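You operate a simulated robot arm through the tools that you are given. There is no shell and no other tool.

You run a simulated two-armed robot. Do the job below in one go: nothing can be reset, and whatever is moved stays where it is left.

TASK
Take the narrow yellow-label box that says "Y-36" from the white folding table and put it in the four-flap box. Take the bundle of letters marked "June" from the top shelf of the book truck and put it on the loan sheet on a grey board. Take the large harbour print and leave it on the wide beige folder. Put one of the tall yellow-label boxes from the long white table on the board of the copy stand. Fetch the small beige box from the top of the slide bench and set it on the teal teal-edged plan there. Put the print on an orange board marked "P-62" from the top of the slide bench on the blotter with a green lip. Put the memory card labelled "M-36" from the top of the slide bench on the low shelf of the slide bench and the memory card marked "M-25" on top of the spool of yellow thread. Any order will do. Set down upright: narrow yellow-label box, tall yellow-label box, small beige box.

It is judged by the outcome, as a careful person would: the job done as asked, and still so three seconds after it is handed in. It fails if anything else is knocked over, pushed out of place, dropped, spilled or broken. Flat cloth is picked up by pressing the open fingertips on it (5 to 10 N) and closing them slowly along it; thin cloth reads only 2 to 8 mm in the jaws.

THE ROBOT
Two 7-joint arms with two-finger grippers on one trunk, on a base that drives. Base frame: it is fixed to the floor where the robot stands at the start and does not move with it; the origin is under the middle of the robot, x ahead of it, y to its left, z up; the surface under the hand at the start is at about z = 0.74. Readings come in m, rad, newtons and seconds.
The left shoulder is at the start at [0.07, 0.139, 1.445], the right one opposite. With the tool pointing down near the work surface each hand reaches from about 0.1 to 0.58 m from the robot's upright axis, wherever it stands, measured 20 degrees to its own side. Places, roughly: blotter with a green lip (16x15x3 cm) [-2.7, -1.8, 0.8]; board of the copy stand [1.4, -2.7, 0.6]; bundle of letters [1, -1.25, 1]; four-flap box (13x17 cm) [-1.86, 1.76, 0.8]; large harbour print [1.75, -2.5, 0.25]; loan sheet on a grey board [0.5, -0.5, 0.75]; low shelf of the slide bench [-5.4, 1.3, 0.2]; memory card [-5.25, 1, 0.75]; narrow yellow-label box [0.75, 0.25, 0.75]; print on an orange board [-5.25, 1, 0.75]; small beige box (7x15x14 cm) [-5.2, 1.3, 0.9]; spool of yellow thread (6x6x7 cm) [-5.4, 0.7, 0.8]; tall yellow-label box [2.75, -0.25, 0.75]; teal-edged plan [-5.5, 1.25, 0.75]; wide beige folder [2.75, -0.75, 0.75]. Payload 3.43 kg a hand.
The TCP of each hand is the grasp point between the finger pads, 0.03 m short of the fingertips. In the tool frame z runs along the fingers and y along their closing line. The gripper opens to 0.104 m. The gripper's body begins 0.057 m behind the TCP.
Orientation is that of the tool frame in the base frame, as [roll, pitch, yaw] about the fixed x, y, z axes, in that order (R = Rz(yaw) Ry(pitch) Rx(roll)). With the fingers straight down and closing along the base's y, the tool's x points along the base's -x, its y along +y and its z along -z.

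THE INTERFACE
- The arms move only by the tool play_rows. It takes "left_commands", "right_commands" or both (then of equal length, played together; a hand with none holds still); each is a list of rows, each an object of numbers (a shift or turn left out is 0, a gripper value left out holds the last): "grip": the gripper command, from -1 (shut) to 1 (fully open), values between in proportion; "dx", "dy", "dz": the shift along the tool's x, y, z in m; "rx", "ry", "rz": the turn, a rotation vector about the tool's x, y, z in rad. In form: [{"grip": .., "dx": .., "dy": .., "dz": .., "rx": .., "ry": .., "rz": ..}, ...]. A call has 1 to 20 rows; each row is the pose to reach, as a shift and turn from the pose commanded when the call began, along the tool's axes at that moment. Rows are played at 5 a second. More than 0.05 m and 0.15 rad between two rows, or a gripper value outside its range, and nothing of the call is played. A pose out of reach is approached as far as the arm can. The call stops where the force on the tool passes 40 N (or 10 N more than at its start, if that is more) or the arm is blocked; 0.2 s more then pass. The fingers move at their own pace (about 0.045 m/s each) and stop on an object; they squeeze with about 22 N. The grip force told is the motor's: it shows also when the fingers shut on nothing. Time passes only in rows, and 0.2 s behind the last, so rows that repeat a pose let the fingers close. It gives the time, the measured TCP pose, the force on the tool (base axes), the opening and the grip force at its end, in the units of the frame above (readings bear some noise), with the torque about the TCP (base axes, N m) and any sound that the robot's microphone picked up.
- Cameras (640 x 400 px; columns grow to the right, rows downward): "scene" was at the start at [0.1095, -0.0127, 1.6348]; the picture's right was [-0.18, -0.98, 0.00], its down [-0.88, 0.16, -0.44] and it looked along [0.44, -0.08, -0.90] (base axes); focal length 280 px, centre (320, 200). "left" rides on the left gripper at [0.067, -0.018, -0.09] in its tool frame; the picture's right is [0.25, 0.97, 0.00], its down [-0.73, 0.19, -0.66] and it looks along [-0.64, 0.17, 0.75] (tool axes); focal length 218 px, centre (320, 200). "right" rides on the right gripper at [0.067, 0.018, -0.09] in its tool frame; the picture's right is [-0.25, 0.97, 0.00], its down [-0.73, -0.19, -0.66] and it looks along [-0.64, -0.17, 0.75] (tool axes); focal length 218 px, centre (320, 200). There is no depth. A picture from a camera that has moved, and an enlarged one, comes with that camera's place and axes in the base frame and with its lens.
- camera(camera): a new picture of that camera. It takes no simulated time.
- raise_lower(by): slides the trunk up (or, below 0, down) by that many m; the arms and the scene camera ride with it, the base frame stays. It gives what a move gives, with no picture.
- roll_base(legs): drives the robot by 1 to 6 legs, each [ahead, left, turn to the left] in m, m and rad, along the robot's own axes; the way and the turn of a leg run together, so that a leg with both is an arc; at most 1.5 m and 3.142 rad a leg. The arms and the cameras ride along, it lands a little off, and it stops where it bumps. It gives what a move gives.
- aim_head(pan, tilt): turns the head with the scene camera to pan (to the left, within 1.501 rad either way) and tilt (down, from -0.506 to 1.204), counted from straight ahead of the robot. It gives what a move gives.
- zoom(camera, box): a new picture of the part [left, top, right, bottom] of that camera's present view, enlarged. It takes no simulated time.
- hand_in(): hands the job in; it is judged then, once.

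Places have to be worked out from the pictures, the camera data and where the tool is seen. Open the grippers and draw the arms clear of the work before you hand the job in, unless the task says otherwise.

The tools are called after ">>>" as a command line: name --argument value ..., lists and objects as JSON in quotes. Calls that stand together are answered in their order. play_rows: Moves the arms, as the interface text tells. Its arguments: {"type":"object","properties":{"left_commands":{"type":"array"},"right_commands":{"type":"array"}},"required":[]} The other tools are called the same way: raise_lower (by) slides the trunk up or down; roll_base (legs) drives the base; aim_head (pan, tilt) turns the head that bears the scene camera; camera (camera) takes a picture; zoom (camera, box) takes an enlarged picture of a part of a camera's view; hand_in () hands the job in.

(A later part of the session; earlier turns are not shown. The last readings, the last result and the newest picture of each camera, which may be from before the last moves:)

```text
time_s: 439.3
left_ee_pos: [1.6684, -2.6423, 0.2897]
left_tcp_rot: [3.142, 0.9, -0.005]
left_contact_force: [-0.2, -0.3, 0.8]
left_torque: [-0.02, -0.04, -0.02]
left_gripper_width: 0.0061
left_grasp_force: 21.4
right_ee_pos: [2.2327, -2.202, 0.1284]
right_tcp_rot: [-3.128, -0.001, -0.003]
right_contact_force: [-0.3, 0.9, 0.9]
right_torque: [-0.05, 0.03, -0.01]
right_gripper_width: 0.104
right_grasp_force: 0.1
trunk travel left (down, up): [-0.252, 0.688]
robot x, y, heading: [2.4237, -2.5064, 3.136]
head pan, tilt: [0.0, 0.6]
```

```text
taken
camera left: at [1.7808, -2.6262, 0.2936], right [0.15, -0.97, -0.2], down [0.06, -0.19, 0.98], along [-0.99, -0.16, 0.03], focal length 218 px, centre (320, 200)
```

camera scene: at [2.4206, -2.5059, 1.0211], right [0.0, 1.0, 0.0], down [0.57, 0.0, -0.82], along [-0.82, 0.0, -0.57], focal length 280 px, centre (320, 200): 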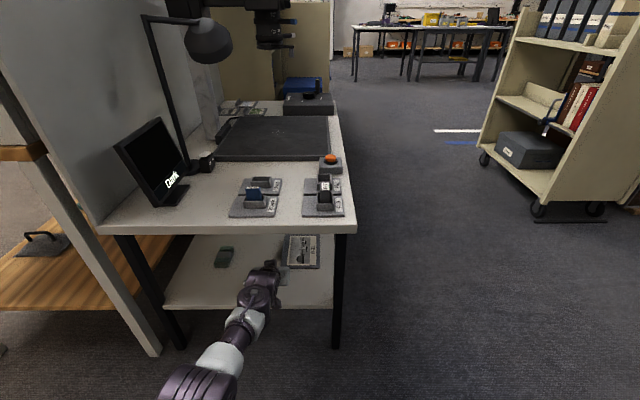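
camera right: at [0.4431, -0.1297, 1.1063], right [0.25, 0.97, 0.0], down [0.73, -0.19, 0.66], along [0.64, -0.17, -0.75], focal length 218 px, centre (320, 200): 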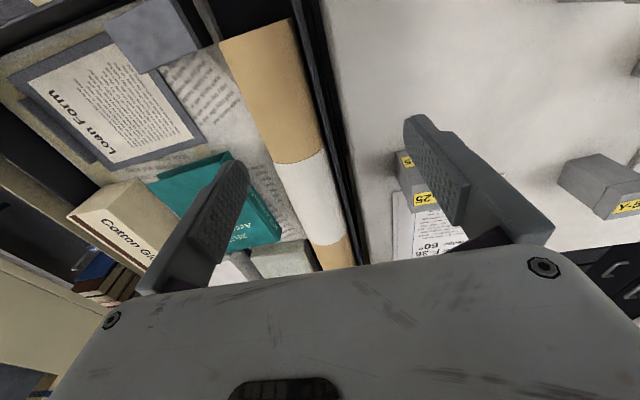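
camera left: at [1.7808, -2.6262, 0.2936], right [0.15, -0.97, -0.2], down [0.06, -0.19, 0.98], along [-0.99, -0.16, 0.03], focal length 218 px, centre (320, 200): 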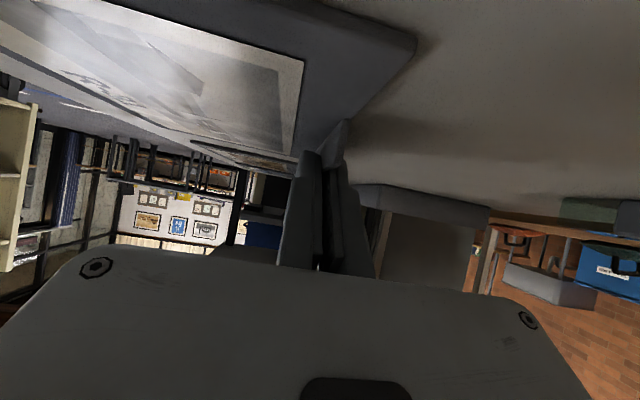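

The tab is gripped (6 mm). I lift just 2 cm (staying clear of the table top) and see whether the board comes up level.

>>> raise_lower --by 0.02

>>> camera --camera "left"

>>> camera --camera "scene"

```text
time_s: 440.0
left_ee_pos: [1.6692, -2.6431, 0.3102]
left_tcp_rot: [-3.141, 0.898, -0.004]
left_contact_force: [0.2, 1.1, -1.1]
left_torque: [-0.03, 0.01, 0.0]
left_gripper_width: 0.0059
left_grasp_force: 22.3
right_ee_pos: [2.2335, -2.202, 0.1468]
right_tcp_rot: [-3.129, -0.002, -0.004]
right_contact_force: [-0.1, -0.6, 0.8]
right_torque: [-0.03, 0.02, 0.03]
right_gripper_width: 0.1039
right_grasp_force: 0.1
trunk travel left (down, up): [-0.272, 0.668]
robot x, y, heading: [2.4255, -2.5041, 3.136]
head pan, tilt: [0.0, 0.6]
```

```text
taken
camera left: at [1.7806, -2.6261, 0.3136], right [0.15, -0.97, -0.2], down [0.06, -0.19, 0.98], along [-0.99, -0.16, 0.03], focal length 218 px, centre (320, 200)
```

left: 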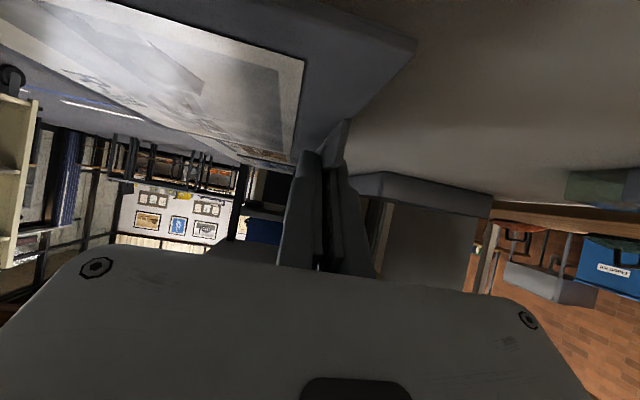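

```text
taken
camera scene: at [2.282, -2.5024, 1.0064], right [0.01, 1.0, 0.0], down [0.57, -0.01, -0.82], along [-0.82, 0.0, -0.57], focal length 280 px, centre (320, 200)
```

scene: 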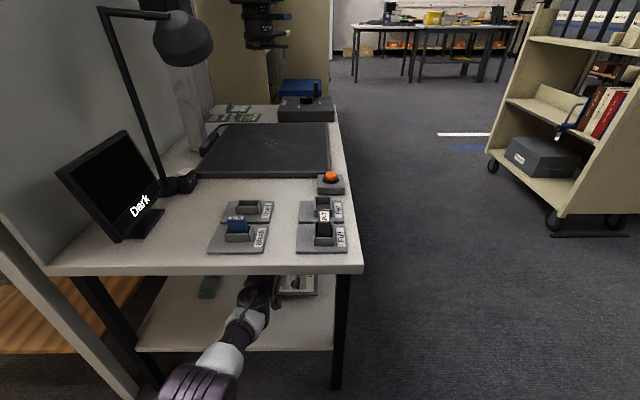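

The board is up and level. I back straight out to the east.

>>> roll_base --legs '[[-0.3, 0, 0]]'

>>> camera --camera "left"

>>> camera --camera "scene"

```text
time_s: 442.0
left_ee_pos: [1.9713, -2.6435, 0.3111]
left_tcp_rot: [-3.14, 0.902, -0.007]
left_contact_force: [0.2, -0.1, -0.2]
left_torque: [-0.03, -0.02, 0.0]
left_gripper_width: 0.0059
left_grasp_force: 22.0
right_ee_pos: [2.5351, -2.2041, 0.1467]
right_tcp_rot: [-3.129, -0.002, -0.003]
right_contact_force: [0.7, 0.7, 0.5]
right_torque: [0.01, 0.02, -0.02]
right_gripper_width: 0.104
right_grasp_force: 0.0
trunk travel left (down, up): [-0.272, 0.668]
robot x, y, heading: [2.7266, -2.5039, 3.133]
head pan, tilt: [0.0, 0.6]
```

```text
taken
camera left: at [2.0833, -2.6277, 0.3135], right [0.15, -0.97, -0.2], down [0.06, -0.19, 0.98], along [-0.99, -0.16, 0.03], focal length 218 px, centre (320, 200)
```

left: 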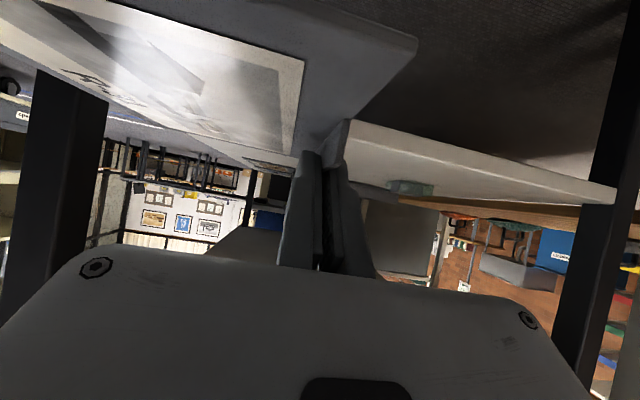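

```text
taken
camera scene: at [2.5855, -2.5046, 1.0058], right [0.01, 1.0, 0.0], down [0.57, -0.01, -0.82], along [-0.82, 0.01, -0.57], focal length 280 px, centre (320, 200)
```

scene: 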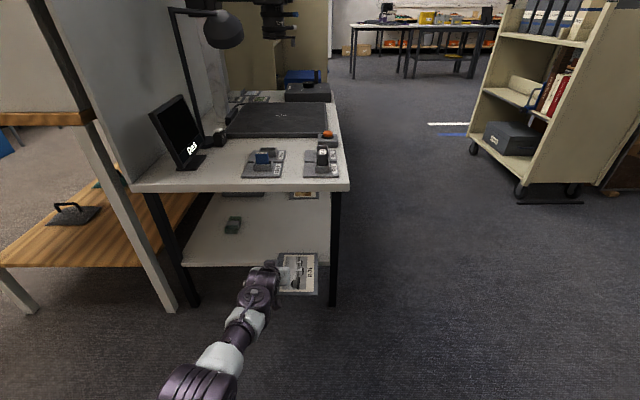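

The print is out. I back up a bit more, raise the trunk, then turn left by π (via the open south side) to face +x.

>>> roll_base --legs '[[-0.13, 0, 0]]'

>>> raise_lower --by 0.35

>>> raise_lower --by 0.31

>>> camera --camera "left"

>>> camera --camera "scene"

```text
time_s: 443.3
left_ee_pos: [2.102, -2.6443, 0.3105]
left_tcp_rot: [-3.14, 0.9, -0.009]
left_contact_force: [-0.5, 0.4, -0.3]
left_torque: [-0.03, 0.01, 0.03]
left_gripper_width: 0.006
left_grasp_force: 21.9
right_ee_pos: [2.6671, -2.2042, 0.1483]
right_tcp_rot: [-3.127, -0.004, -0.005]
right_contact_force: [-0.5, 0.6, -0.1]
right_torque: [0.03, 0.02, 0.03]
right_gripper_width: 0.1039
right_grasp_force: 0.0
trunk travel left (down, up): [-0.272, 0.668]
robot x, y, heading: [2.8541, -2.5049, 3.134]
head pan, tilt: [0.0, 0.6]
```

```text
time_s: 446.7
left_ee_pos: [2.1011, -2.6437, 0.6606]
left_tcp_rot: [-3.14, 0.901, -0.007]
left_contact_force: [0.1, 1.0, -0.4]
left_torque: [-0.05, -0.03, -0.03]
left_gripper_width: 0.0062
left_grasp_force: 21.6
right_ee_pos: [2.6671, -2.2047, 0.4977]
right_tcp_rot: [-3.126, -0.005, -0.005]
right_contact_force: [-0.1, 0.1, 0.2]
right_torque: [-0.01, 0.0, 0.02]
right_gripper_width: 0.104
right_grasp_force: 0.0
trunk travel left (down, up): [-0.622, 0.318]
robot x, y, heading: [2.8551, -2.5062, 3.13]
head pan, tilt: [0.0, 0.6]
```

```text
time_s: 449.8
left_ee_pos: [2.101, -2.6431, 0.9689]
left_tcp_rot: [-3.14, 0.903, -0.005]
left_contact_force: [0.3, 0.1, 0.2]
left_torque: [-0.02, -0.03, 0.01]
left_gripper_width: 0.0061
left_grasp_force: 21.8
right_ee_pos: [2.6662, -2.2052, 0.8079]
right_tcp_rot: [-3.124, -0.002, -0.005]
right_contact_force: [0.3, 0.4, -1.0]
right_torque: [0.0, -0.01, -0.04]
right_gripper_width: 0.1039
right_grasp_force: 0.0
trunk travel left (down, up): [-0.932, 0.008]
robot x, y, heading: [2.8545, -2.5103, 3.128]
head pan, tilt: [0.0, 0.6]
```

```text
taken
camera left: at [2.2127, -2.628, 0.9734], right [0.15, -0.97, -0.2], down [0.06, -0.19, 0.98], along [-0.99, -0.16, 0.03], focal length 218 px, centre (320, 200)
```

left: 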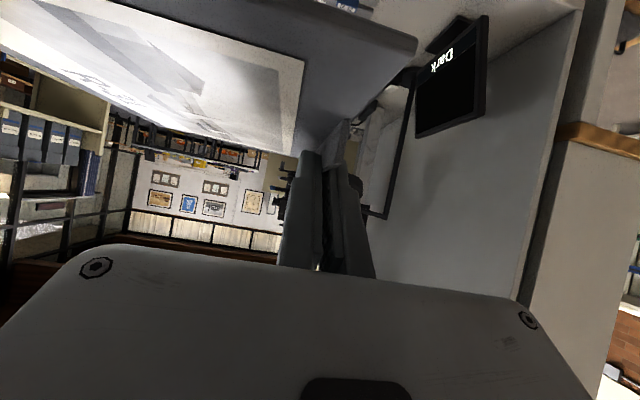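

```text
taken
camera scene: at [2.7151, -2.5071, 1.666], right [0.01, 1.0, 0.0], down [0.57, -0.01, -0.82], along [-0.82, 0.01, -0.57], focal length 280 px, centre (320, 200)
```

scene: 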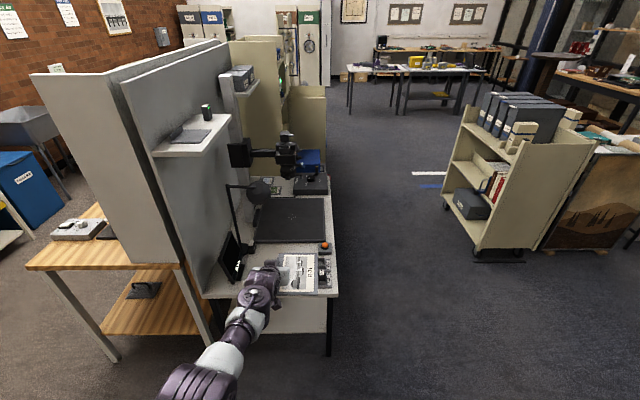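

I go diagonally north-west, turn right by π in the open area, back up, then strafe north to the long white table.

>>> roll_base --legs '[[0.75, -0.52, 0]]'

>>> roll_base --legs '[[0, 0, -3.12]]'

>>> aim_head --pan 0.5 --tilt 0.45

>>> camera --camera "scene"

>>> camera --camera "left"

```text
time_s: 454.6
left_ee_pos: [1.3603, -2.1298, 0.9708]
left_tcp_rot: [-3.138, 0.902, -0.001]
left_contact_force: [-0.2, -0.3, -0.1]
left_torque: [-0.06, -0.02, -0.01]
left_gripper_width: 0.006
left_grasp_force: 21.8
right_ee_pos: [1.9219, -1.6883, 0.8069]
right_tcp_rot: [-3.125, -0.003, -0.002]
right_contact_force: [0.3, -0.9, 0.0]
right_torque: [0.01, -0.01, 0.0]
right_gripper_width: 0.104
right_grasp_force: 0.1
trunk travel left (down, up): [-0.932, 0.008]
robot x, y, heading: [2.1152, -1.9897, 3.134]
head pan, tilt: [0.0, 0.6]
```

```text
time_s: 462.4
left_ee_pos: [2.8696, -1.8639, 0.9704]
left_tcp_rot: [-3.138, 0.901, 3.119]
left_contact_force: [0.4, 0.4, 0.0]
left_torque: [0.01, 0.04, -0.02]
left_gripper_width: 0.0062
left_grasp_force: 22.0
right_ee_pos: [2.2984, -2.2928, 0.8077]
right_tcp_rot: [-3.124, -0.001, 3.12]
right_contact_force: [-0.4, 0.4, -0.6]
right_torque: [0.0, 0.01, 0.02]
right_gripper_width: 0.1042
right_grasp_force: 0.1
trunk travel left (down, up): [-0.932, 0.008]
robot x, y, heading: [2.1132, -1.9849, -0.03]
head pan, tilt: [0.0, 0.6]
```

```text
time_s: 463.3
left_ee_pos: [2.871, -1.8631, 0.9709]
left_tcp_rot: [3.141, 0.9, 3.117]
left_contact_force: [-0.2, -1.2, -1.1]
left_torque: [0.05, 0.01, 0.01]
left_gripper_width: 0.0061
left_grasp_force: 21.9
right_ee_pos: [2.2989, -2.2947, 0.8079]
right_tcp_rot: [-3.124, -0.002, 3.121]
right_contact_force: [-0.2, 0.0, -0.1]
right_torque: [-0.02, -0.02, 0.0]
right_gripper_width: 0.1038
right_grasp_force: 0.0
trunk travel left (down, up): [-0.932, 0.008]
robot x, y, heading: [2.1137, -1.9911, -0.029]
head pan, tilt: [0.499, 0.45]
```

```text
taken
camera scene: at [2.243, -1.9502, 1.6796], right [0.45, -0.89, 0.0], down [-0.39, -0.2, -0.9], along [0.8, 0.41, -0.44], focal length 280 px, centre (320, 200)
```

scene: 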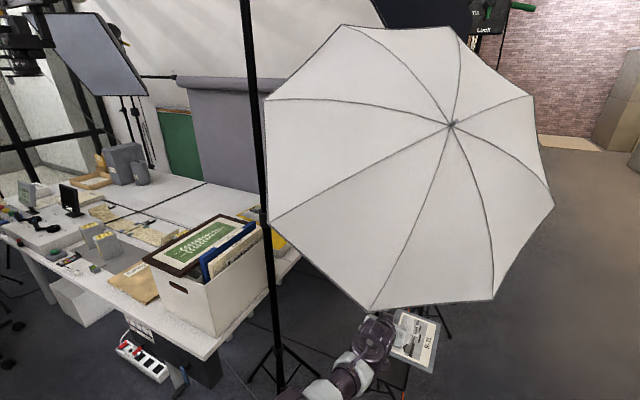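

```text
taken
camera left: at [2.7568, -1.8792, 0.9734], right [-0.13, 0.97, -0.2], down [-0.06, 0.19, 0.98], along [0.99, 0.14, 0.03], focal length 218 px, centre (320, 200)
```

left: 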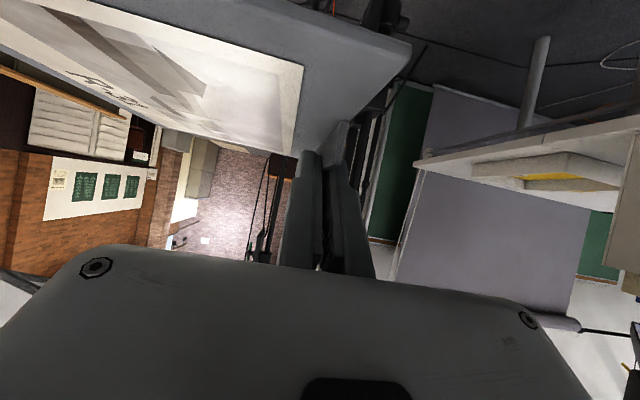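

The umbrella canopy is quite near the hand; nothing touched. I back away 0.45 m right away, then strafe left (north).

>>> roll_base --legs '[[-0.45, 0, 0.029]]'

>>> camera --camera "scene"

>>> roll_base --legs '[[0, 1.15, 0]]'

>>> aim_head --pan 0.1 --tilt 0.6

>>> camera --camera "scene"

>>> zoom --camera "scene" --box '[180, 100, 460, 280]'

```text
time_s: 466.0
left_ee_pos: [2.4125, -1.8356, 0.9696]
left_tcp_rot: [-3.14, 0.9, -3.133]
left_contact_force: [-0.1, 0.0, -0.9]
left_torque: [0.03, -0.03, 0.0]
left_gripper_width: 0.006
left_grasp_force: 21.9
right_ee_pos: [1.8541, -2.2843, 0.8061]
right_tcp_rot: [-3.124, -0.003, -3.133]
right_contact_force: [-0.3, 0.6, -0.4]
right_torque: [0.02, 0.01, 0.0]
right_gripper_width: 0.1039
right_grasp_force: 0.1
trunk travel left (down, up): [-0.932, 0.008]
robot x, y, heading: [1.6591, -1.9801, 0.006]
head pan, tilt: [0.499, 0.45]
```

```text
taken
camera scene: at [1.7894, -1.9411, 1.6794], right [0.48, -0.88, 0.0], down [-0.38, -0.21, -0.9], along [0.79, 0.43, -0.44], focal length 280 px, centre (320, 200)
```

scene: 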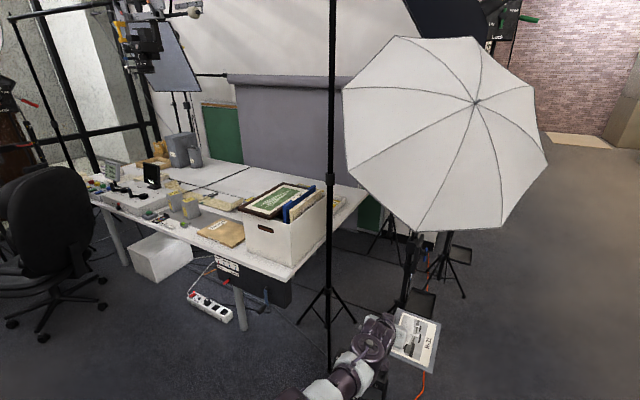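

```text
time_s: 471.9
left_ee_pos: [2.3985, -0.6813, 0.9707]
left_tcp_rot: [-3.14, 0.901, -3.123]
left_contact_force: [-1.0, 0.0, -0.5]
left_torque: [0.08, 0.01, 0.03]
left_gripper_width: 0.0061
left_grasp_force: 22.0
right_ee_pos: [1.8454, -1.136, 0.8082]
right_tcp_rot: [-3.127, -0.001, -3.121]
right_contact_force: [-0.2, -0.4, 0.6]
right_torque: [0.01, 0.01, 0.01]
right_gripper_width: 0.1041
right_grasp_force: 0.1
trunk travel left (down, up): [-0.932, 0.008]
robot x, y, heading: [1.6494, -0.8427, 0.017]
head pan, tilt: [0.499, 0.45]
```

```text
time_s: 472.7
left_ee_pos: [2.3979, -0.681, 0.9706]
left_tcp_rot: [-3.139, 0.9, -3.122]
left_contact_force: [0.3, 0.0, -0.3]
left_torque: [0.04, -0.03, -0.01]
left_gripper_width: 0.0061
left_grasp_force: 21.1
right_ee_pos: [1.8445, -1.1355, 0.8079]
right_tcp_rot: [-3.124, -0.001, -3.12]
right_contact_force: [-0.4, 0.1, -0.5]
right_torque: [-0.01, 0.0, -0.02]
right_gripper_width: 0.104
right_grasp_force: 0.1
trunk travel left (down, up): [-0.932, 0.008]
robot x, y, heading: [1.6506, -0.8387, 0.018]
head pan, tilt: [0.099, 0.6]
```

```text
taken
camera scene: at [1.7831, -0.8291, 1.666], right [0.12, -0.99, 0.0], down [-0.56, -0.07, -0.83], along [0.82, 0.1, -0.56], focal length 280 px, centre (320, 200)
```

scene: 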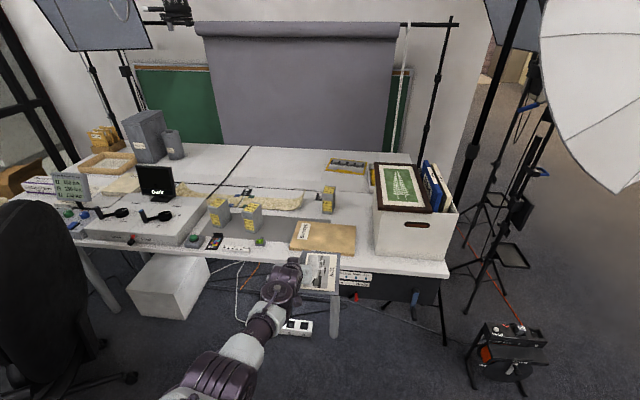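

```text
2.22 times, centred on (320, 190) of scene
camera zoom: at [1.7831, -0.8291, 1.666], right [0.12, -0.99, 0.0], down [-0.56, -0.07, -0.83], along [0.82, 0.1, -0.56], focal length 623 px, centre (320, 222)
```

zoom: 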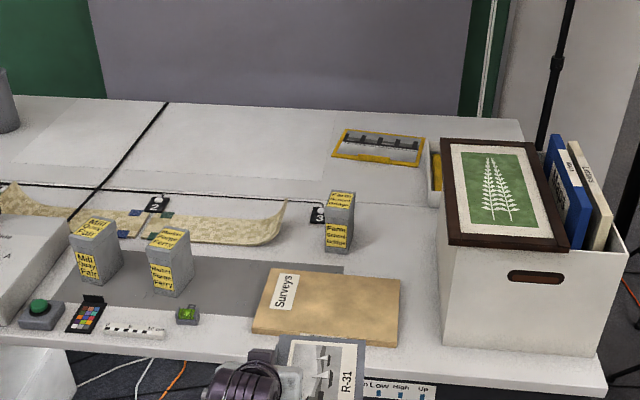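

I see the wide "Surveys" folder (x 2.67–2.87, y -0.88…-0.59, top z≈0.776) and three tall yellow-label boxes. I drive ahead 0.35 m to bring the print over the folder.

>>> roll_base --legs '[[0.35, 0.012, -0.018]]'

>>> aim_head --pan 0.05 --tilt 0.8

>>> camera --camera "scene"

>>> zoom --camera "scene" --box '[200, 100, 440, 280]'

>>> camera --camera "left"

```text
time_s: 475.0
left_ee_pos: [2.7543, -0.6829, 0.971]
left_tcp_rot: [-3.141, 0.902, 3.142]
left_contact_force: [-0.2, 0.0, 0.1]
left_torque: [0.05, 0.03, 0.01]
left_gripper_width: 0.006
left_grasp_force: 21.7
right_ee_pos: [2.1918, -1.1249, 0.8084]
right_tcp_rot: [-3.126, -0.001, -3.14]
right_contact_force: [-0.6, 0.6, 0.8]
right_torque: [0.02, -0.02, -0.01]
right_gripper_width: 0.1037
right_grasp_force: 0.0
trunk travel left (down, up): [-0.932, 0.008]
robot x, y, heading: [2.0016, -0.8249, -0.005]
head pan, tilt: [0.099, 0.6]
```

```text
time_s: 475.8
left_ee_pos: [2.7565, -0.6835, 0.9689]
left_tcp_rot: [-3.14, 0.899, -3.142]
left_contact_force: [1.1, -0.2, -1.3]
left_torque: [0.07, -0.02, 0.02]
left_gripper_width: 0.0062
left_grasp_force: 22.3
right_ee_pos: [2.1928, -1.1258, 0.8067]
right_tcp_rot: [-3.124, -0.004, -3.139]
right_contact_force: [0.6, 0.3, 0.6]
right_torque: [-0.01, -0.01, -0.01]
right_gripper_width: 0.1044
right_grasp_force: 0.0
trunk travel left (down, up): [-0.932, 0.008]
robot x, y, heading: [2.0028, -0.8242, -0.004]
head pan, tilt: [0.051, 0.799]
```

```text
taken
camera scene: at [2.1304, -0.8226, 1.6491], right [0.05, -1.0, 0.0], down [-0.72, -0.03, -0.7], along [0.7, 0.03, -0.72], focal length 280 px, centre (320, 200)
```

scene: 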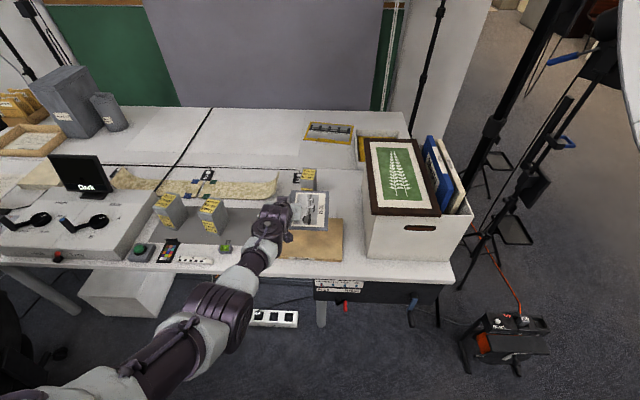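

```text
2.22 times, centred on (320, 190) of scene
camera zoom: at [2.1304, -0.8226, 1.6491], right [0.05, -1.0, 0.0], down [-0.72, -0.03, -0.7], along [0.7, 0.03, -0.72], focal length 623 px, centre (320, 222)
```

zoom: 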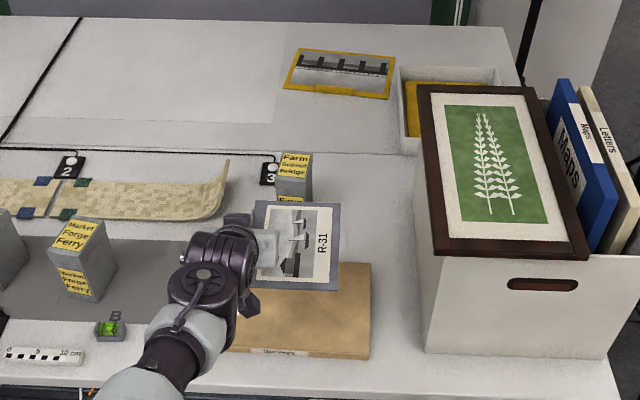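

```text
taken
camera left: at [2.6424, -0.7006, 0.973], right [-0.16, 0.97, -0.2], down [-0.06, 0.19, 0.98], along [0.99, 0.16, 0.03], focal length 218 px, centre (320, 200)
```

left: 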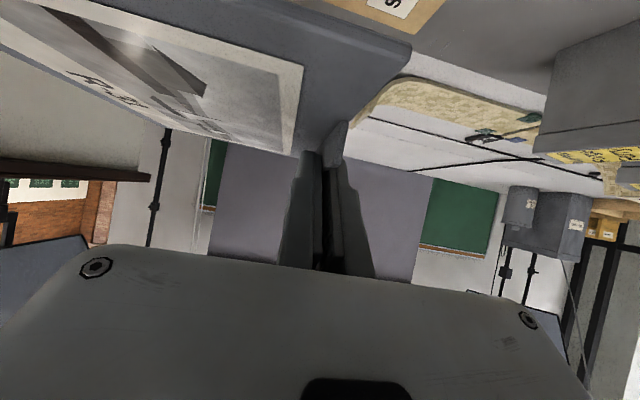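

The print is over the folder (board x 2.685–2.862, y -0.825…-0.683). I lower with the trunk: 13.5 cm, then small single steps.

>>> raise_lower --by -0.135

>>> zoom --camera "scene" --box '[200, 100, 440, 280]'

>>> camera --camera "left"

```text
time_s: 477.4
left_ee_pos: [2.755, -0.6814, 0.8345]
left_tcp_rot: [-3.14, 0.9, 3.14]
left_contact_force: [-0.3, -0.2, -0.4]
left_torque: [0.01, 0.02, -0.01]
left_gripper_width: 0.006
left_grasp_force: 21.8
right_ee_pos: [2.1929, -1.1253, 0.6719]
right_tcp_rot: [-3.125, -0.002, -3.139]
right_contact_force: [0.3, 0.3, -0.4]
right_torque: [-0.02, -0.01, -0.01]
right_gripper_width: 0.1041
right_grasp_force: 0.2
trunk travel left (down, up): [-0.797, 0.143]
robot x, y, heading: [2.0048, -0.8208, -0.002]
head pan, tilt: [0.051, 0.799]
```

```text
2.22 times, centred on (320, 190) of scene
camera zoom: at [2.1294, -0.8226, 1.5142], right [0.05, -1.0, 0.0], down [-0.72, -0.03, -0.7], along [0.7, 0.03, -0.72], focal length 623 px, centre (320, 222)
```

zoom: 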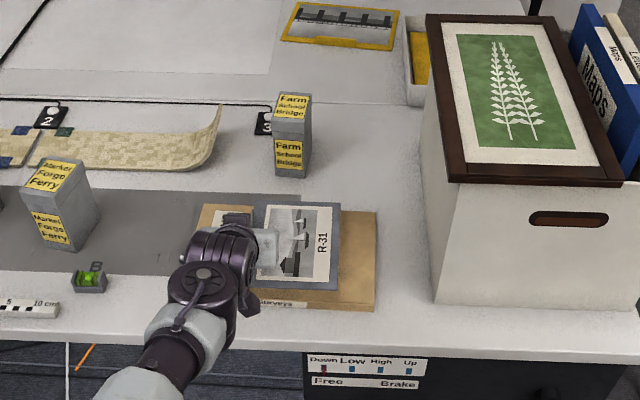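

```text
taken
camera left: at [2.6419, -0.7006, 0.8386], right [-0.16, 0.97, -0.2], down [-0.06, 0.19, 0.98], along [0.99, 0.16, 0.03], focal length 218 px, centre (320, 200)
```

left: 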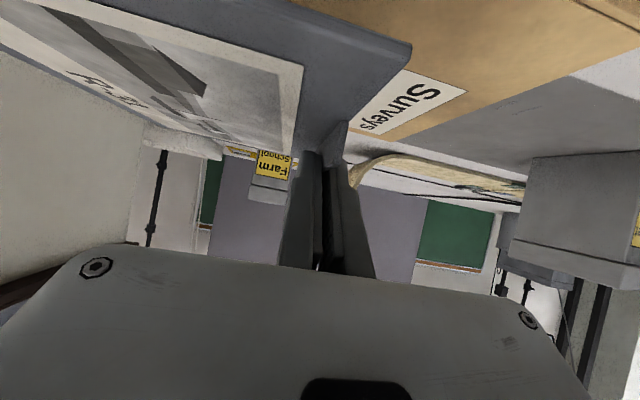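

>>> raise_lower --by -0.01

>>> raise_lower --by -0.004

```text
time_s: 478.0
left_ee_pos: [2.7551, -0.6826, 0.8256]
left_tcp_rot: [-3.139, 0.902, 3.142]
left_contact_force: [0.3, 0.4, -0.2]
left_torque: [0.04, -0.01, -0.01]
left_gripper_width: 0.006
left_grasp_force: 21.8
right_ee_pos: [2.194, -1.1244, 0.6629]
right_tcp_rot: [-3.124, -0.002, -3.139]
right_contact_force: [-0.1, 0.2, 1.3]
right_torque: [0.02, 0.01, 0.0]
right_gripper_width: 0.104
right_grasp_force: 0.1
trunk travel left (down, up): [-0.787, 0.153]
robot x, y, heading: [1.9984, -0.8273, -0.002]
head pan, tilt: [0.051, 0.799]
```

```text
time_s: 478.5
left_ee_pos: [2.7547, -0.6832, 0.8212]
left_tcp_rot: [-3.14, 0.9, 3.141]
left_contact_force: [0.5, 0.4, -1.1]
left_torque: [0.05, -0.03, -0.02]
left_gripper_width: 0.0061
left_grasp_force: 21.6
right_ee_pos: [2.1926, -1.1253, 0.6602]
right_tcp_rot: [-3.126, -0.002, -3.141]
right_contact_force: [0.0, 0.7, 0.0]
right_torque: [-0.04, -0.02, -0.01]
right_gripper_width: 0.1044
right_grasp_force: 0.0
trunk travel left (down, up): [-0.783, 0.157]
robot x, y, heading: [2.0013, -0.8225, -0.001]
head pan, tilt: [0.051, 0.799]
```

>>> raise_lower --by -0.004

>>> zoom --camera "scene" --box '[240, 140, 400, 260]'

```text
time_s: 479.0
left_ee_pos: [2.7547, -0.6826, 0.8176]
left_tcp_rot: [-3.141, 0.9, 3.139]
left_contact_force: [0.3, 0.2, -1.0]
left_torque: [0.04, 0.07, -0.02]
left_gripper_width: 0.006
left_grasp_force: 22.0
right_ee_pos: [2.1933, -1.1255, 0.6553]
right_tcp_rot: [-3.124, -0.001, -3.139]
right_contact_force: [-0.3, 0.4, 0.2]
right_torque: [-0.04, 0.04, 0.0]
right_gripper_width: 0.1038
right_grasp_force: 0.2
trunk travel left (down, up): [-0.779, 0.161]
robot x, y, heading: [1.9992, -0.821, -0.006]
head pan, tilt: [0.051, 0.799]
```

```text
3.33 times, centred on (320, 200) of scene
camera zoom: at [2.1296, -0.8226, 1.4961], right [0.05, -1.0, 0.0], down [-0.72, -0.03, -0.7], along [0.7, 0.03, -0.72], focal length 935 px, centre (320, 200)
```

zoom: 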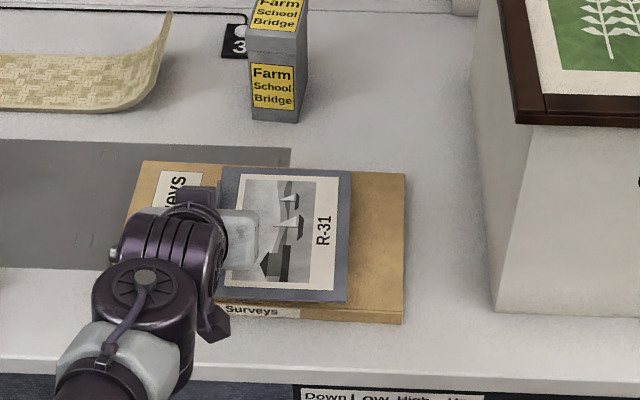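

>>> raise_lower --by -0.003

>>> raise_lower --by -0.003

```text
time_s: 479.5
left_ee_pos: [2.754, -0.6827, 0.8145]
left_tcp_rot: [-3.139, 0.901, 3.141]
left_contact_force: [0.6, 0.3, -0.4]
left_torque: [0.05, 0.01, -0.01]
left_gripper_width: 0.0062
left_grasp_force: 22.1
right_ee_pos: [2.1925, -1.1252, 0.6519]
right_tcp_rot: [-3.124, -0.002, -3.14]
right_contact_force: [-0.1, -0.4, 0.1]
right_torque: [0.0, -0.04, -0.01]
right_gripper_width: 0.1042
right_grasp_force: 0.0
trunk travel left (down, up): [-0.776, 0.164]
robot x, y, heading: [2.0006, -0.8239, -0.001]
head pan, tilt: [0.051, 0.799]
```

```text
time_s: 480.1
left_ee_pos: [2.7548, -0.6826, 0.8117]
left_tcp_rot: [-3.139, 0.9, -3.141]
left_contact_force: [-0.1, -1.0, -0.3]
left_torque: [0.03, -0.03, -0.04]
left_gripper_width: 0.006
left_grasp_force: 21.7
right_ee_pos: [2.1915, -1.1256, 0.6489]
right_tcp_rot: [-3.124, -0.002, -3.139]
right_contact_force: [0.5, -0.3, 0.4]
right_torque: [0.02, -0.01, 0.01]
right_gripper_width: 0.1039
right_grasp_force: 0.1
trunk travel left (down, up): [-0.773, 0.167]
robot x, y, heading: [2.0032, -0.8282, -0.005]
head pan, tilt: [0.051, 0.799]
```

>>> raise_lower --by -0.003

>>> raise_lower --by -0.003

>>> zoom --camera "left" --box '[240, 60, 480, 200]'

```text
time_s: 480.6
left_ee_pos: [2.7552, -0.6819, 0.8088]
left_tcp_rot: [-3.138, 0.9, -3.141]
left_contact_force: [-0.1, -0.8, -0.9]
left_torque: [0.01, 0.05, 0.0]
left_gripper_width: 0.0062
left_grasp_force: 22.0
right_ee_pos: [2.1931, -1.126, 0.6465]
right_tcp_rot: [-3.122, -0.002, -3.14]
right_contact_force: [-0.3, 0.4, 0.7]
right_torque: [-0.02, 0.01, -0.02]
right_gripper_width: 0.1036
right_grasp_force: 0.0
trunk travel left (down, up): [-0.77, 0.17]
robot x, y, heading: [2.0012, -0.8254, -0.003]
head pan, tilt: [0.051, 0.799]
```

```text
time_s: 481.1
left_ee_pos: [2.7556, -0.683, 0.8047]
left_tcp_rot: [-3.141, 0.902, 3.141]
left_contact_force: [-0.3, -0.7, -0.8]
left_torque: [0.04, 0.02, -0.02]
left_gripper_width: 0.0062
left_grasp_force: 21.7
right_ee_pos: [2.1928, -1.1249, 0.6424]
right_tcp_rot: [-3.124, -0.002, -3.14]
right_contact_force: [0.1, -0.2, 0.0]
right_torque: [0.05, -0.04, 0.0]
right_gripper_width: 0.1039
right_grasp_force: 0.1
trunk travel left (down, up): [-0.767, 0.173]
robot x, y, heading: [1.9987, -0.8287, -0.003]
head pan, tilt: [0.051, 0.799]
```

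```text
2.67 times, centred on (360, 130) of left
camera zoom: at [2.642, -0.7006, 0.8083], right [-0.16, 0.97, -0.2], down [-0.06, 0.19, 0.98], along [0.99, 0.16, 0.03], focal length 582 px, centre (213, 387)
```

zoom: 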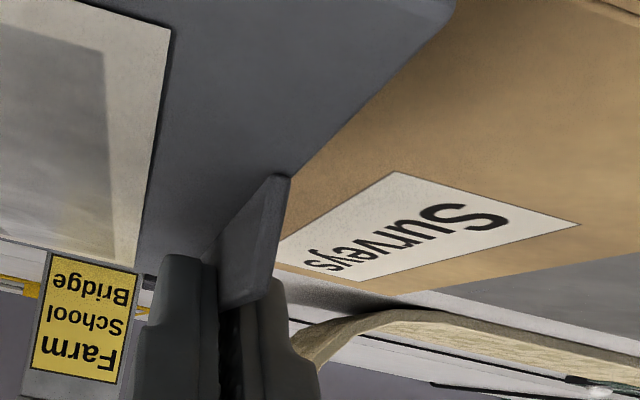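

>>> raise_lower --by -0.004

>>> raise_lower --by -0.004

>>> zoom --camera "left" --box '[240, 60, 480, 200]'

```text
time_s: 481.6
left_ee_pos: [2.7553, -0.6828, 0.8008]
left_tcp_rot: [-3.14, 0.899, 3.14]
left_contact_force: [0.2, -0.6, -1.0]
left_torque: [0.02, 0.02, -0.04]
left_gripper_width: 0.006
left_grasp_force: 22.0
right_ee_pos: [2.1921, -1.1245, 0.6399]
right_tcp_rot: [-3.125, -0.001, -3.14]
right_contact_force: [-0.4, 0.4, -0.1]
right_torque: [0.0, 0.01, 0.04]
right_gripper_width: 0.1039
right_grasp_force: 0.1
trunk travel left (down, up): [-0.763, 0.177]
robot x, y, heading: [2.0029, -0.8273, -0.002]
head pan, tilt: [0.051, 0.799]
```

```text
time_s: 482.2
left_ee_pos: [2.755, -0.6826, 0.7971]
left_tcp_rot: [-3.14, 0.901, 3.141]
left_contact_force: [0.2, -0.1, -0.6]
left_torque: [0.06, -0.03, -0.01]
left_gripper_width: 0.0059
left_grasp_force: 22.0
right_ee_pos: [2.1923, -1.1249, 0.6347]
right_tcp_rot: [-3.124, -0.004, -3.138]
right_contact_force: [0.9, 0.4, 1.2]
right_torque: [0.01, 0.03, 0.0]
right_gripper_width: 0.1042
right_grasp_force: 0.1
trunk travel left (down, up): [-0.759, 0.181]
robot x, y, heading: [1.9999, -0.8264, -0.002]
head pan, tilt: [0.051, 0.799]
```

```text
2.67 times, centred on (360, 130) of left
camera zoom: at [2.642, -0.7006, 0.8004], right [-0.16, 0.97, -0.2], down [-0.06, 0.19, 0.98], along [0.99, 0.16, 0.03], focal length 582 px, centre (213, 387)
```

zoom: 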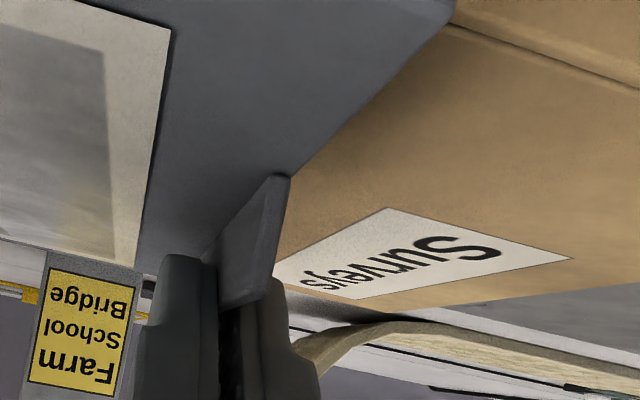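

>>> raise_lower --by -0.004

>>> raise_lower --by -0.003

>>> zoom --camera "left" --box '[240, 60, 480, 200]'

```text
time_s: 482.7
left_ee_pos: [2.7558, -0.6831, 0.7938]
left_tcp_rot: [-3.139, 0.899, 3.141]
left_contact_force: [-0.4, -0.1, -0.3]
left_torque: [0.05, 0.04, 0.02]
left_gripper_width: 0.0061
left_grasp_force: 22.0
right_ee_pos: [2.1919, -1.1247, 0.6313]
right_tcp_rot: [-3.124, -0.002, -3.139]
right_contact_force: [-0.2, -0.5, 0.5]
right_torque: [0.04, -0.02, -0.01]
right_gripper_width: 0.1041
right_grasp_force: 0.2
trunk travel left (down, up): [-0.755, 0.185]
robot x, y, heading: [2.0025, -0.8227, -0.003]
head pan, tilt: [0.051, 0.799]
```

```text
time_s: 483.2
left_ee_pos: [2.7544, -0.6823, 0.791]
left_tcp_rot: [-3.139, 0.901, -3.14]
left_contact_force: [-1.3, 0.0, -1.1]
left_torque: [0.07, 0.0, -0.01]
left_gripper_width: 0.0062
left_grasp_force: 21.9
right_ee_pos: [2.1917, -1.1258, 0.6276]
right_tcp_rot: [-3.124, -0.001, -3.14]
right_contact_force: [0.0, -1.2, -0.6]
right_torque: [0.0, -0.04, -0.03]
right_gripper_width: 0.104
right_grasp_force: 0.1
trunk travel left (down, up): [-0.752, 0.188]
robot x, y, heading: [2.0013, -0.825, -0.005]
head pan, tilt: [0.051, 0.799]
```

```text
2.67 times, centred on (360, 130) of left
camera zoom: at [2.642, -0.7006, 0.7934], right [-0.16, 0.97, -0.2], down [-0.06, 0.19, 0.98], along [0.99, 0.16, 0.03], focal length 582 px, centre (213, 387)
```

zoom: 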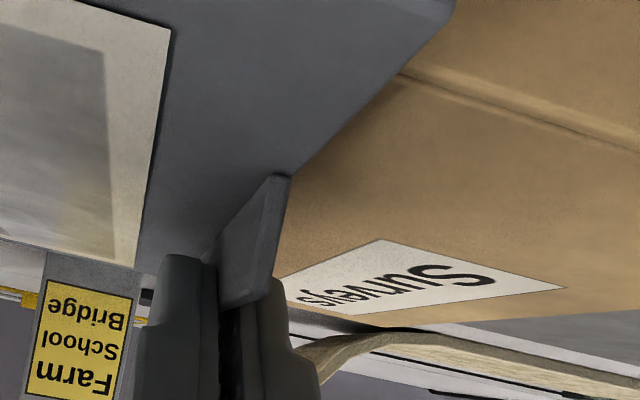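

>>> raise_lower --by -0.003

>>> raise_lower --by -0.003

>>> zoom --camera "scene" --box '[240, 140, 400, 260]'

```text
time_s: 483.7
left_ee_pos: [2.7551, -0.6828, 0.7893]
left_tcp_rot: [-3.141, 0.902, 3.142]
left_contact_force: [0.4, -0.1, 3.0]
left_torque: [0.0, 0.01, -0.01]
left_gripper_width: 0.0059
left_grasp_force: 21.8
right_ee_pos: [2.191, -1.1251, 0.6251]
right_tcp_rot: [-3.128, -0.002, -3.14]
right_contact_force: [0.1, 1.3, -0.1]
right_torque: [0.0, -0.02, 0.03]
right_gripper_width: 0.104
right_grasp_force: 0.0
trunk travel left (down, up): [-0.749, 0.191]
robot x, y, heading: [2.0006, -0.8252, -0.003]
head pan, tilt: [0.051, 0.799]
```

```text
time_s: 484.2
left_ee_pos: [2.7548, -0.6828, 0.7883]
left_tcp_rot: [-3.14, 0.909, -3.142]
left_contact_force: [1.7, 0.7, 13.0]
left_torque: [-0.01, 0.19, 0.0]
left_gripper_width: 0.0061
left_grasp_force: 22.0
right_ee_pos: [2.1917, -1.1253, 0.6212]
right_tcp_rot: [-3.125, -0.001, -3.138]
right_contact_force: [0.3, -0.6, -0.1]
right_torque: [-0.03, 0.02, 0.0]
right_gripper_width: 0.1039
right_grasp_force: 0.0
trunk travel left (down, up): [-0.746, 0.194]
robot x, y, heading: [2.0016, -0.8279, -0.001]
head pan, tilt: [0.051, 0.799]
```

```text
3.33 times, centred on (320, 200) of scene
camera zoom: at [2.127, -0.8233, 1.4635], right [0.05, -1.0, 0.0], down [-0.71, -0.03, -0.7], along [0.7, 0.03, -0.72], focal length 935 px, centre (320, 200)
```

zoom: 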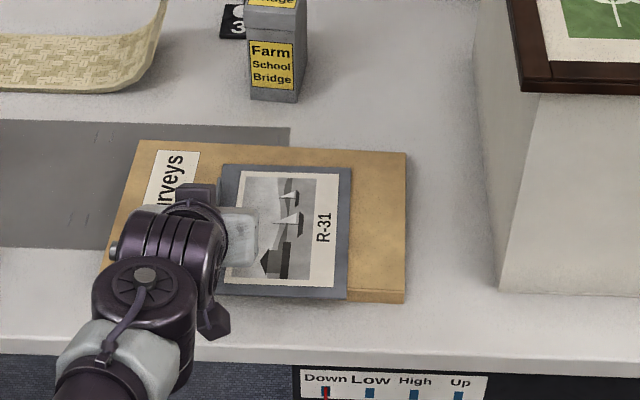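

The board touches the folder but its front edge overhangs the folder by ~2 cm. I lift 1.2 cm, move 3 cm further on, and set it down again.

>>> raise_lower --by 0.015

>>> roll_base --legs '[[0.03, 0.01, 0]]'

>>> zoom --camera "scene" --box '[240, 140, 400, 260]'

```text
time_s: 484.9
left_ee_pos: [2.7542, -0.6835, 0.7977]
left_tcp_rot: [-3.139, 0.898, -3.142]
left_contact_force: [0.3, -0.3, -0.9]
left_torque: [0.04, 0.01, -0.02]
left_gripper_width: 0.006
left_grasp_force: 21.9
right_ee_pos: [2.1917, -1.1245, 0.6357]
right_tcp_rot: [-3.126, -0.002, 3.142]
right_contact_force: [0.2, 0.0, -1.6]
right_torque: [-0.03, -0.02, 0.0]
right_gripper_width: 0.1041
right_grasp_force: 0.0
trunk travel left (down, up): [-0.761, 0.179]
robot x, y, heading: [1.9994, -0.8245, -0.008]
head pan, tilt: [0.051, 0.799]
```

```text
time_s: 485.7
left_ee_pos: [2.782, -0.6736, 0.8004]
left_tcp_rot: [-3.14, 0.901, -3.141]
left_contact_force: [-0.6, -0.1, -1.1]
left_torque: [0.02, 0.01, -0.02]
left_gripper_width: 0.0061
left_grasp_force: 22.5
right_ee_pos: [2.2196, -1.1159, 0.637]
right_tcp_rot: [-3.127, 0.001, -3.14]
right_contact_force: [-0.9, 0.4, 0.6]
right_torque: [0.0, 0.0, 0.05]
right_gripper_width: 0.1041
right_grasp_force: 0.1
trunk travel left (down, up): [-0.761, 0.179]
robot x, y, heading: [2.029, -0.8145, -0.01]
head pan, tilt: [0.051, 0.799]
```

```text
3.33 times, centred on (320, 200) of scene
camera zoom: at [2.1553, -0.8136, 1.4785], right [0.05, -1.0, 0.0], down [-0.71, -0.03, -0.7], along [0.7, 0.03, -0.72], focal length 935 px, centre (320, 200)
```

zoom: 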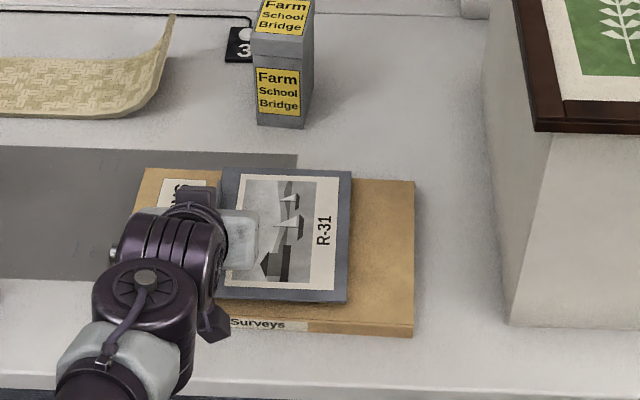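

Now the board is within the folder's outline. Lowering again to contact.

>>> raise_lower --by -0.009

>>> raise_lower --by -0.003

```text
time_s: 486.3
left_ee_pos: [2.7835, -0.6727, 0.7895]
left_tcp_rot: [-3.138, 0.901, 3.141]
left_contact_force: [-0.5, 0.2, -0.1]
left_torque: [0.04, 0.05, 0.04]
left_gripper_width: 0.0059
left_grasp_force: 22.1
right_ee_pos: [2.2208, -1.1159, 0.6272]
right_tcp_rot: [-3.124, -0.004, -3.139]
right_contact_force: [0.0, 0.2, 0.1]
right_torque: [0.04, 0.02, 0.0]
right_gripper_width: 0.1037
right_grasp_force: 0.2
trunk travel left (down, up): [-0.752, 0.188]
robot x, y, heading: [2.031, -0.8151, -0.004]
head pan, tilt: [0.051, 0.799]
```

```text
time_s: 486.8
left_ee_pos: [2.7839, -0.6729, 0.7886]
left_tcp_rot: [-3.139, 0.901, 3.141]
left_contact_force: [-0.7, 0.9, 2.1]
left_torque: [-0.01, -0.28, 0.05]
left_gripper_width: 0.0062
left_grasp_force: 21.9
right_ee_pos: [2.2213, -1.1148, 0.6261]
right_tcp_rot: [-3.125, -0.003, -3.141]
right_contact_force: [-0.3, 0.3, 0.6]
right_torque: [0.03, -0.03, -0.01]
right_gripper_width: 0.104
right_grasp_force: 0.1
trunk travel left (down, up): [-0.749, 0.191]
robot x, y, heading: [2.0277, -0.8181, -0.006]
head pan, tilt: [0.051, 0.799]
```

Contact (light). I open the jaws a little, slowly, and check.

>>> play_rows --left_commands '[{"grip": -0.9}, {"grip": -0.8}, {"grip": -0.7}, {"grip": -0.6}, {"grip": -0.5}, {"grip": -0.4}, {"grip": -0.4}]'

>>> zoom --camera "scene" --box '[240, 140, 400, 260]'

>>> camera --camera "left"

```text
time_s: 488.4
left_ee_pos: [2.7825, -0.6752, 0.787]
left_tcp_rot: [-3.141, 0.9, 3.141]
left_contact_force: [-0.7, -0.1, -0.9]
left_torque: [-0.03, -0.01, -0.03]
left_gripper_width: 0.0309
left_grasp_force: 0.1
right_ee_pos: [2.2211, -1.1161, 0.6234]
right_tcp_rot: [-3.124, -0.002, -3.139]
right_contact_force: [-0.3, -0.1, -0.2]
right_torque: [-0.01, -0.01, 0.0]
right_gripper_width: 0.1042
right_grasp_force: 0.0
trunk travel left (down, up): [-0.749, 0.191]
robot x, y, heading: [2.0301, -0.8133, -0.005]
head pan, tilt: [0.051, 0.799]
```

```text
3.33 times, centred on (320, 200) of scene
camera zoom: at [2.1588, -0.8135, 1.4662], right [0.05, -1.0, 0.0], down [-0.72, -0.03, -0.7], along [0.7, 0.03, -0.72], focal length 935 px, centre (320, 200)
```

zoom: 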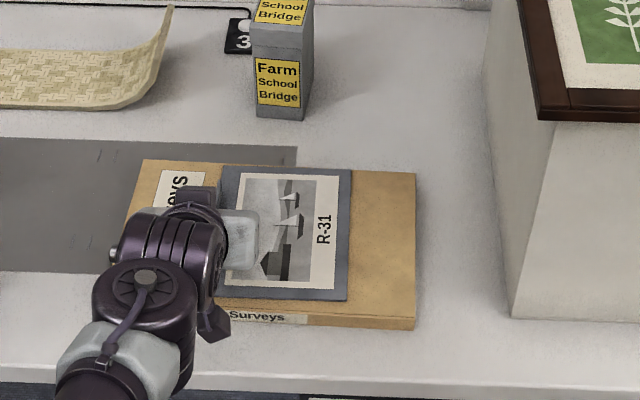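

```text
taken
camera left: at [2.6713, -0.6914, 0.7906], right [-0.16, 0.97, -0.2], down [-0.06, 0.19, 0.98], along [0.99, 0.16, 0.03], focal length 218 px, centre (320, 200)
```

left: 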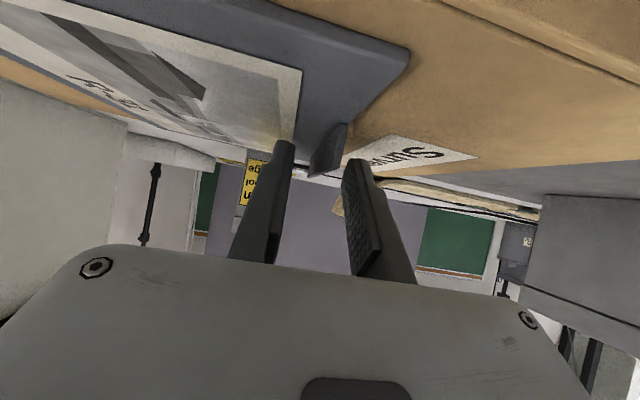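

R-31 lies on the folder, released. I raise the trunk straight up and verify.

>>> raise_lower --by 0.19

>>> camera --camera "scene"

>>> zoom --camera "scene" --box '[200, 100, 440, 280]'

```text
time_s: 490.5
left_ee_pos: [2.7842, -0.6736, 0.9776]
left_tcp_rot: [-3.138, 0.9, -3.141]
left_contact_force: [-0.4, -0.6, 0.2]
left_torque: [0.0, -0.01, 0.01]
left_gripper_width: 0.0312
left_grasp_force: 0.0
right_ee_pos: [2.2202, -1.1151, 0.8149]
right_tcp_rot: [-3.124, -0.004, -3.141]
right_contact_force: [-0.5, -0.1, 0.2]
right_torque: [0.03, 0.02, -0.02]
right_gripper_width: 0.1041
right_grasp_force: 0.2
trunk travel left (down, up): [-0.939, 0.001]
robot x, y, heading: [2.0297, -0.8164, -0.002]
head pan, tilt: [0.051, 0.799]
```

```text
taken
camera scene: at [2.159, -0.8131, 1.6561], right [0.05, -1.0, 0.0], down [-0.72, -0.03, -0.7], along [0.7, 0.03, -0.72], focal length 280 px, centre (320, 200)
```

scene: 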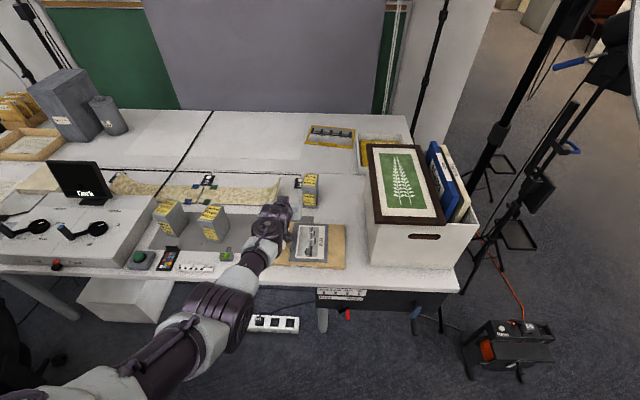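

```text
2.22 times, centred on (320, 190) of scene
camera zoom: at [2.159, -0.8131, 1.6561], right [0.05, -1.0, 0.0], down [-0.72, -0.03, -0.7], along [0.7, 0.03, -0.72], focal length 623 px, centre (320, 222)
```

zoom: 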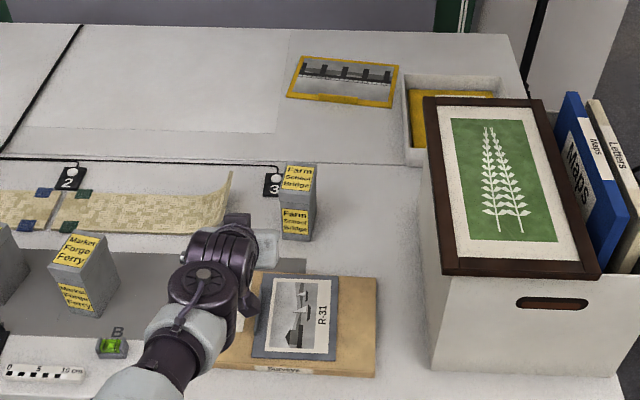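

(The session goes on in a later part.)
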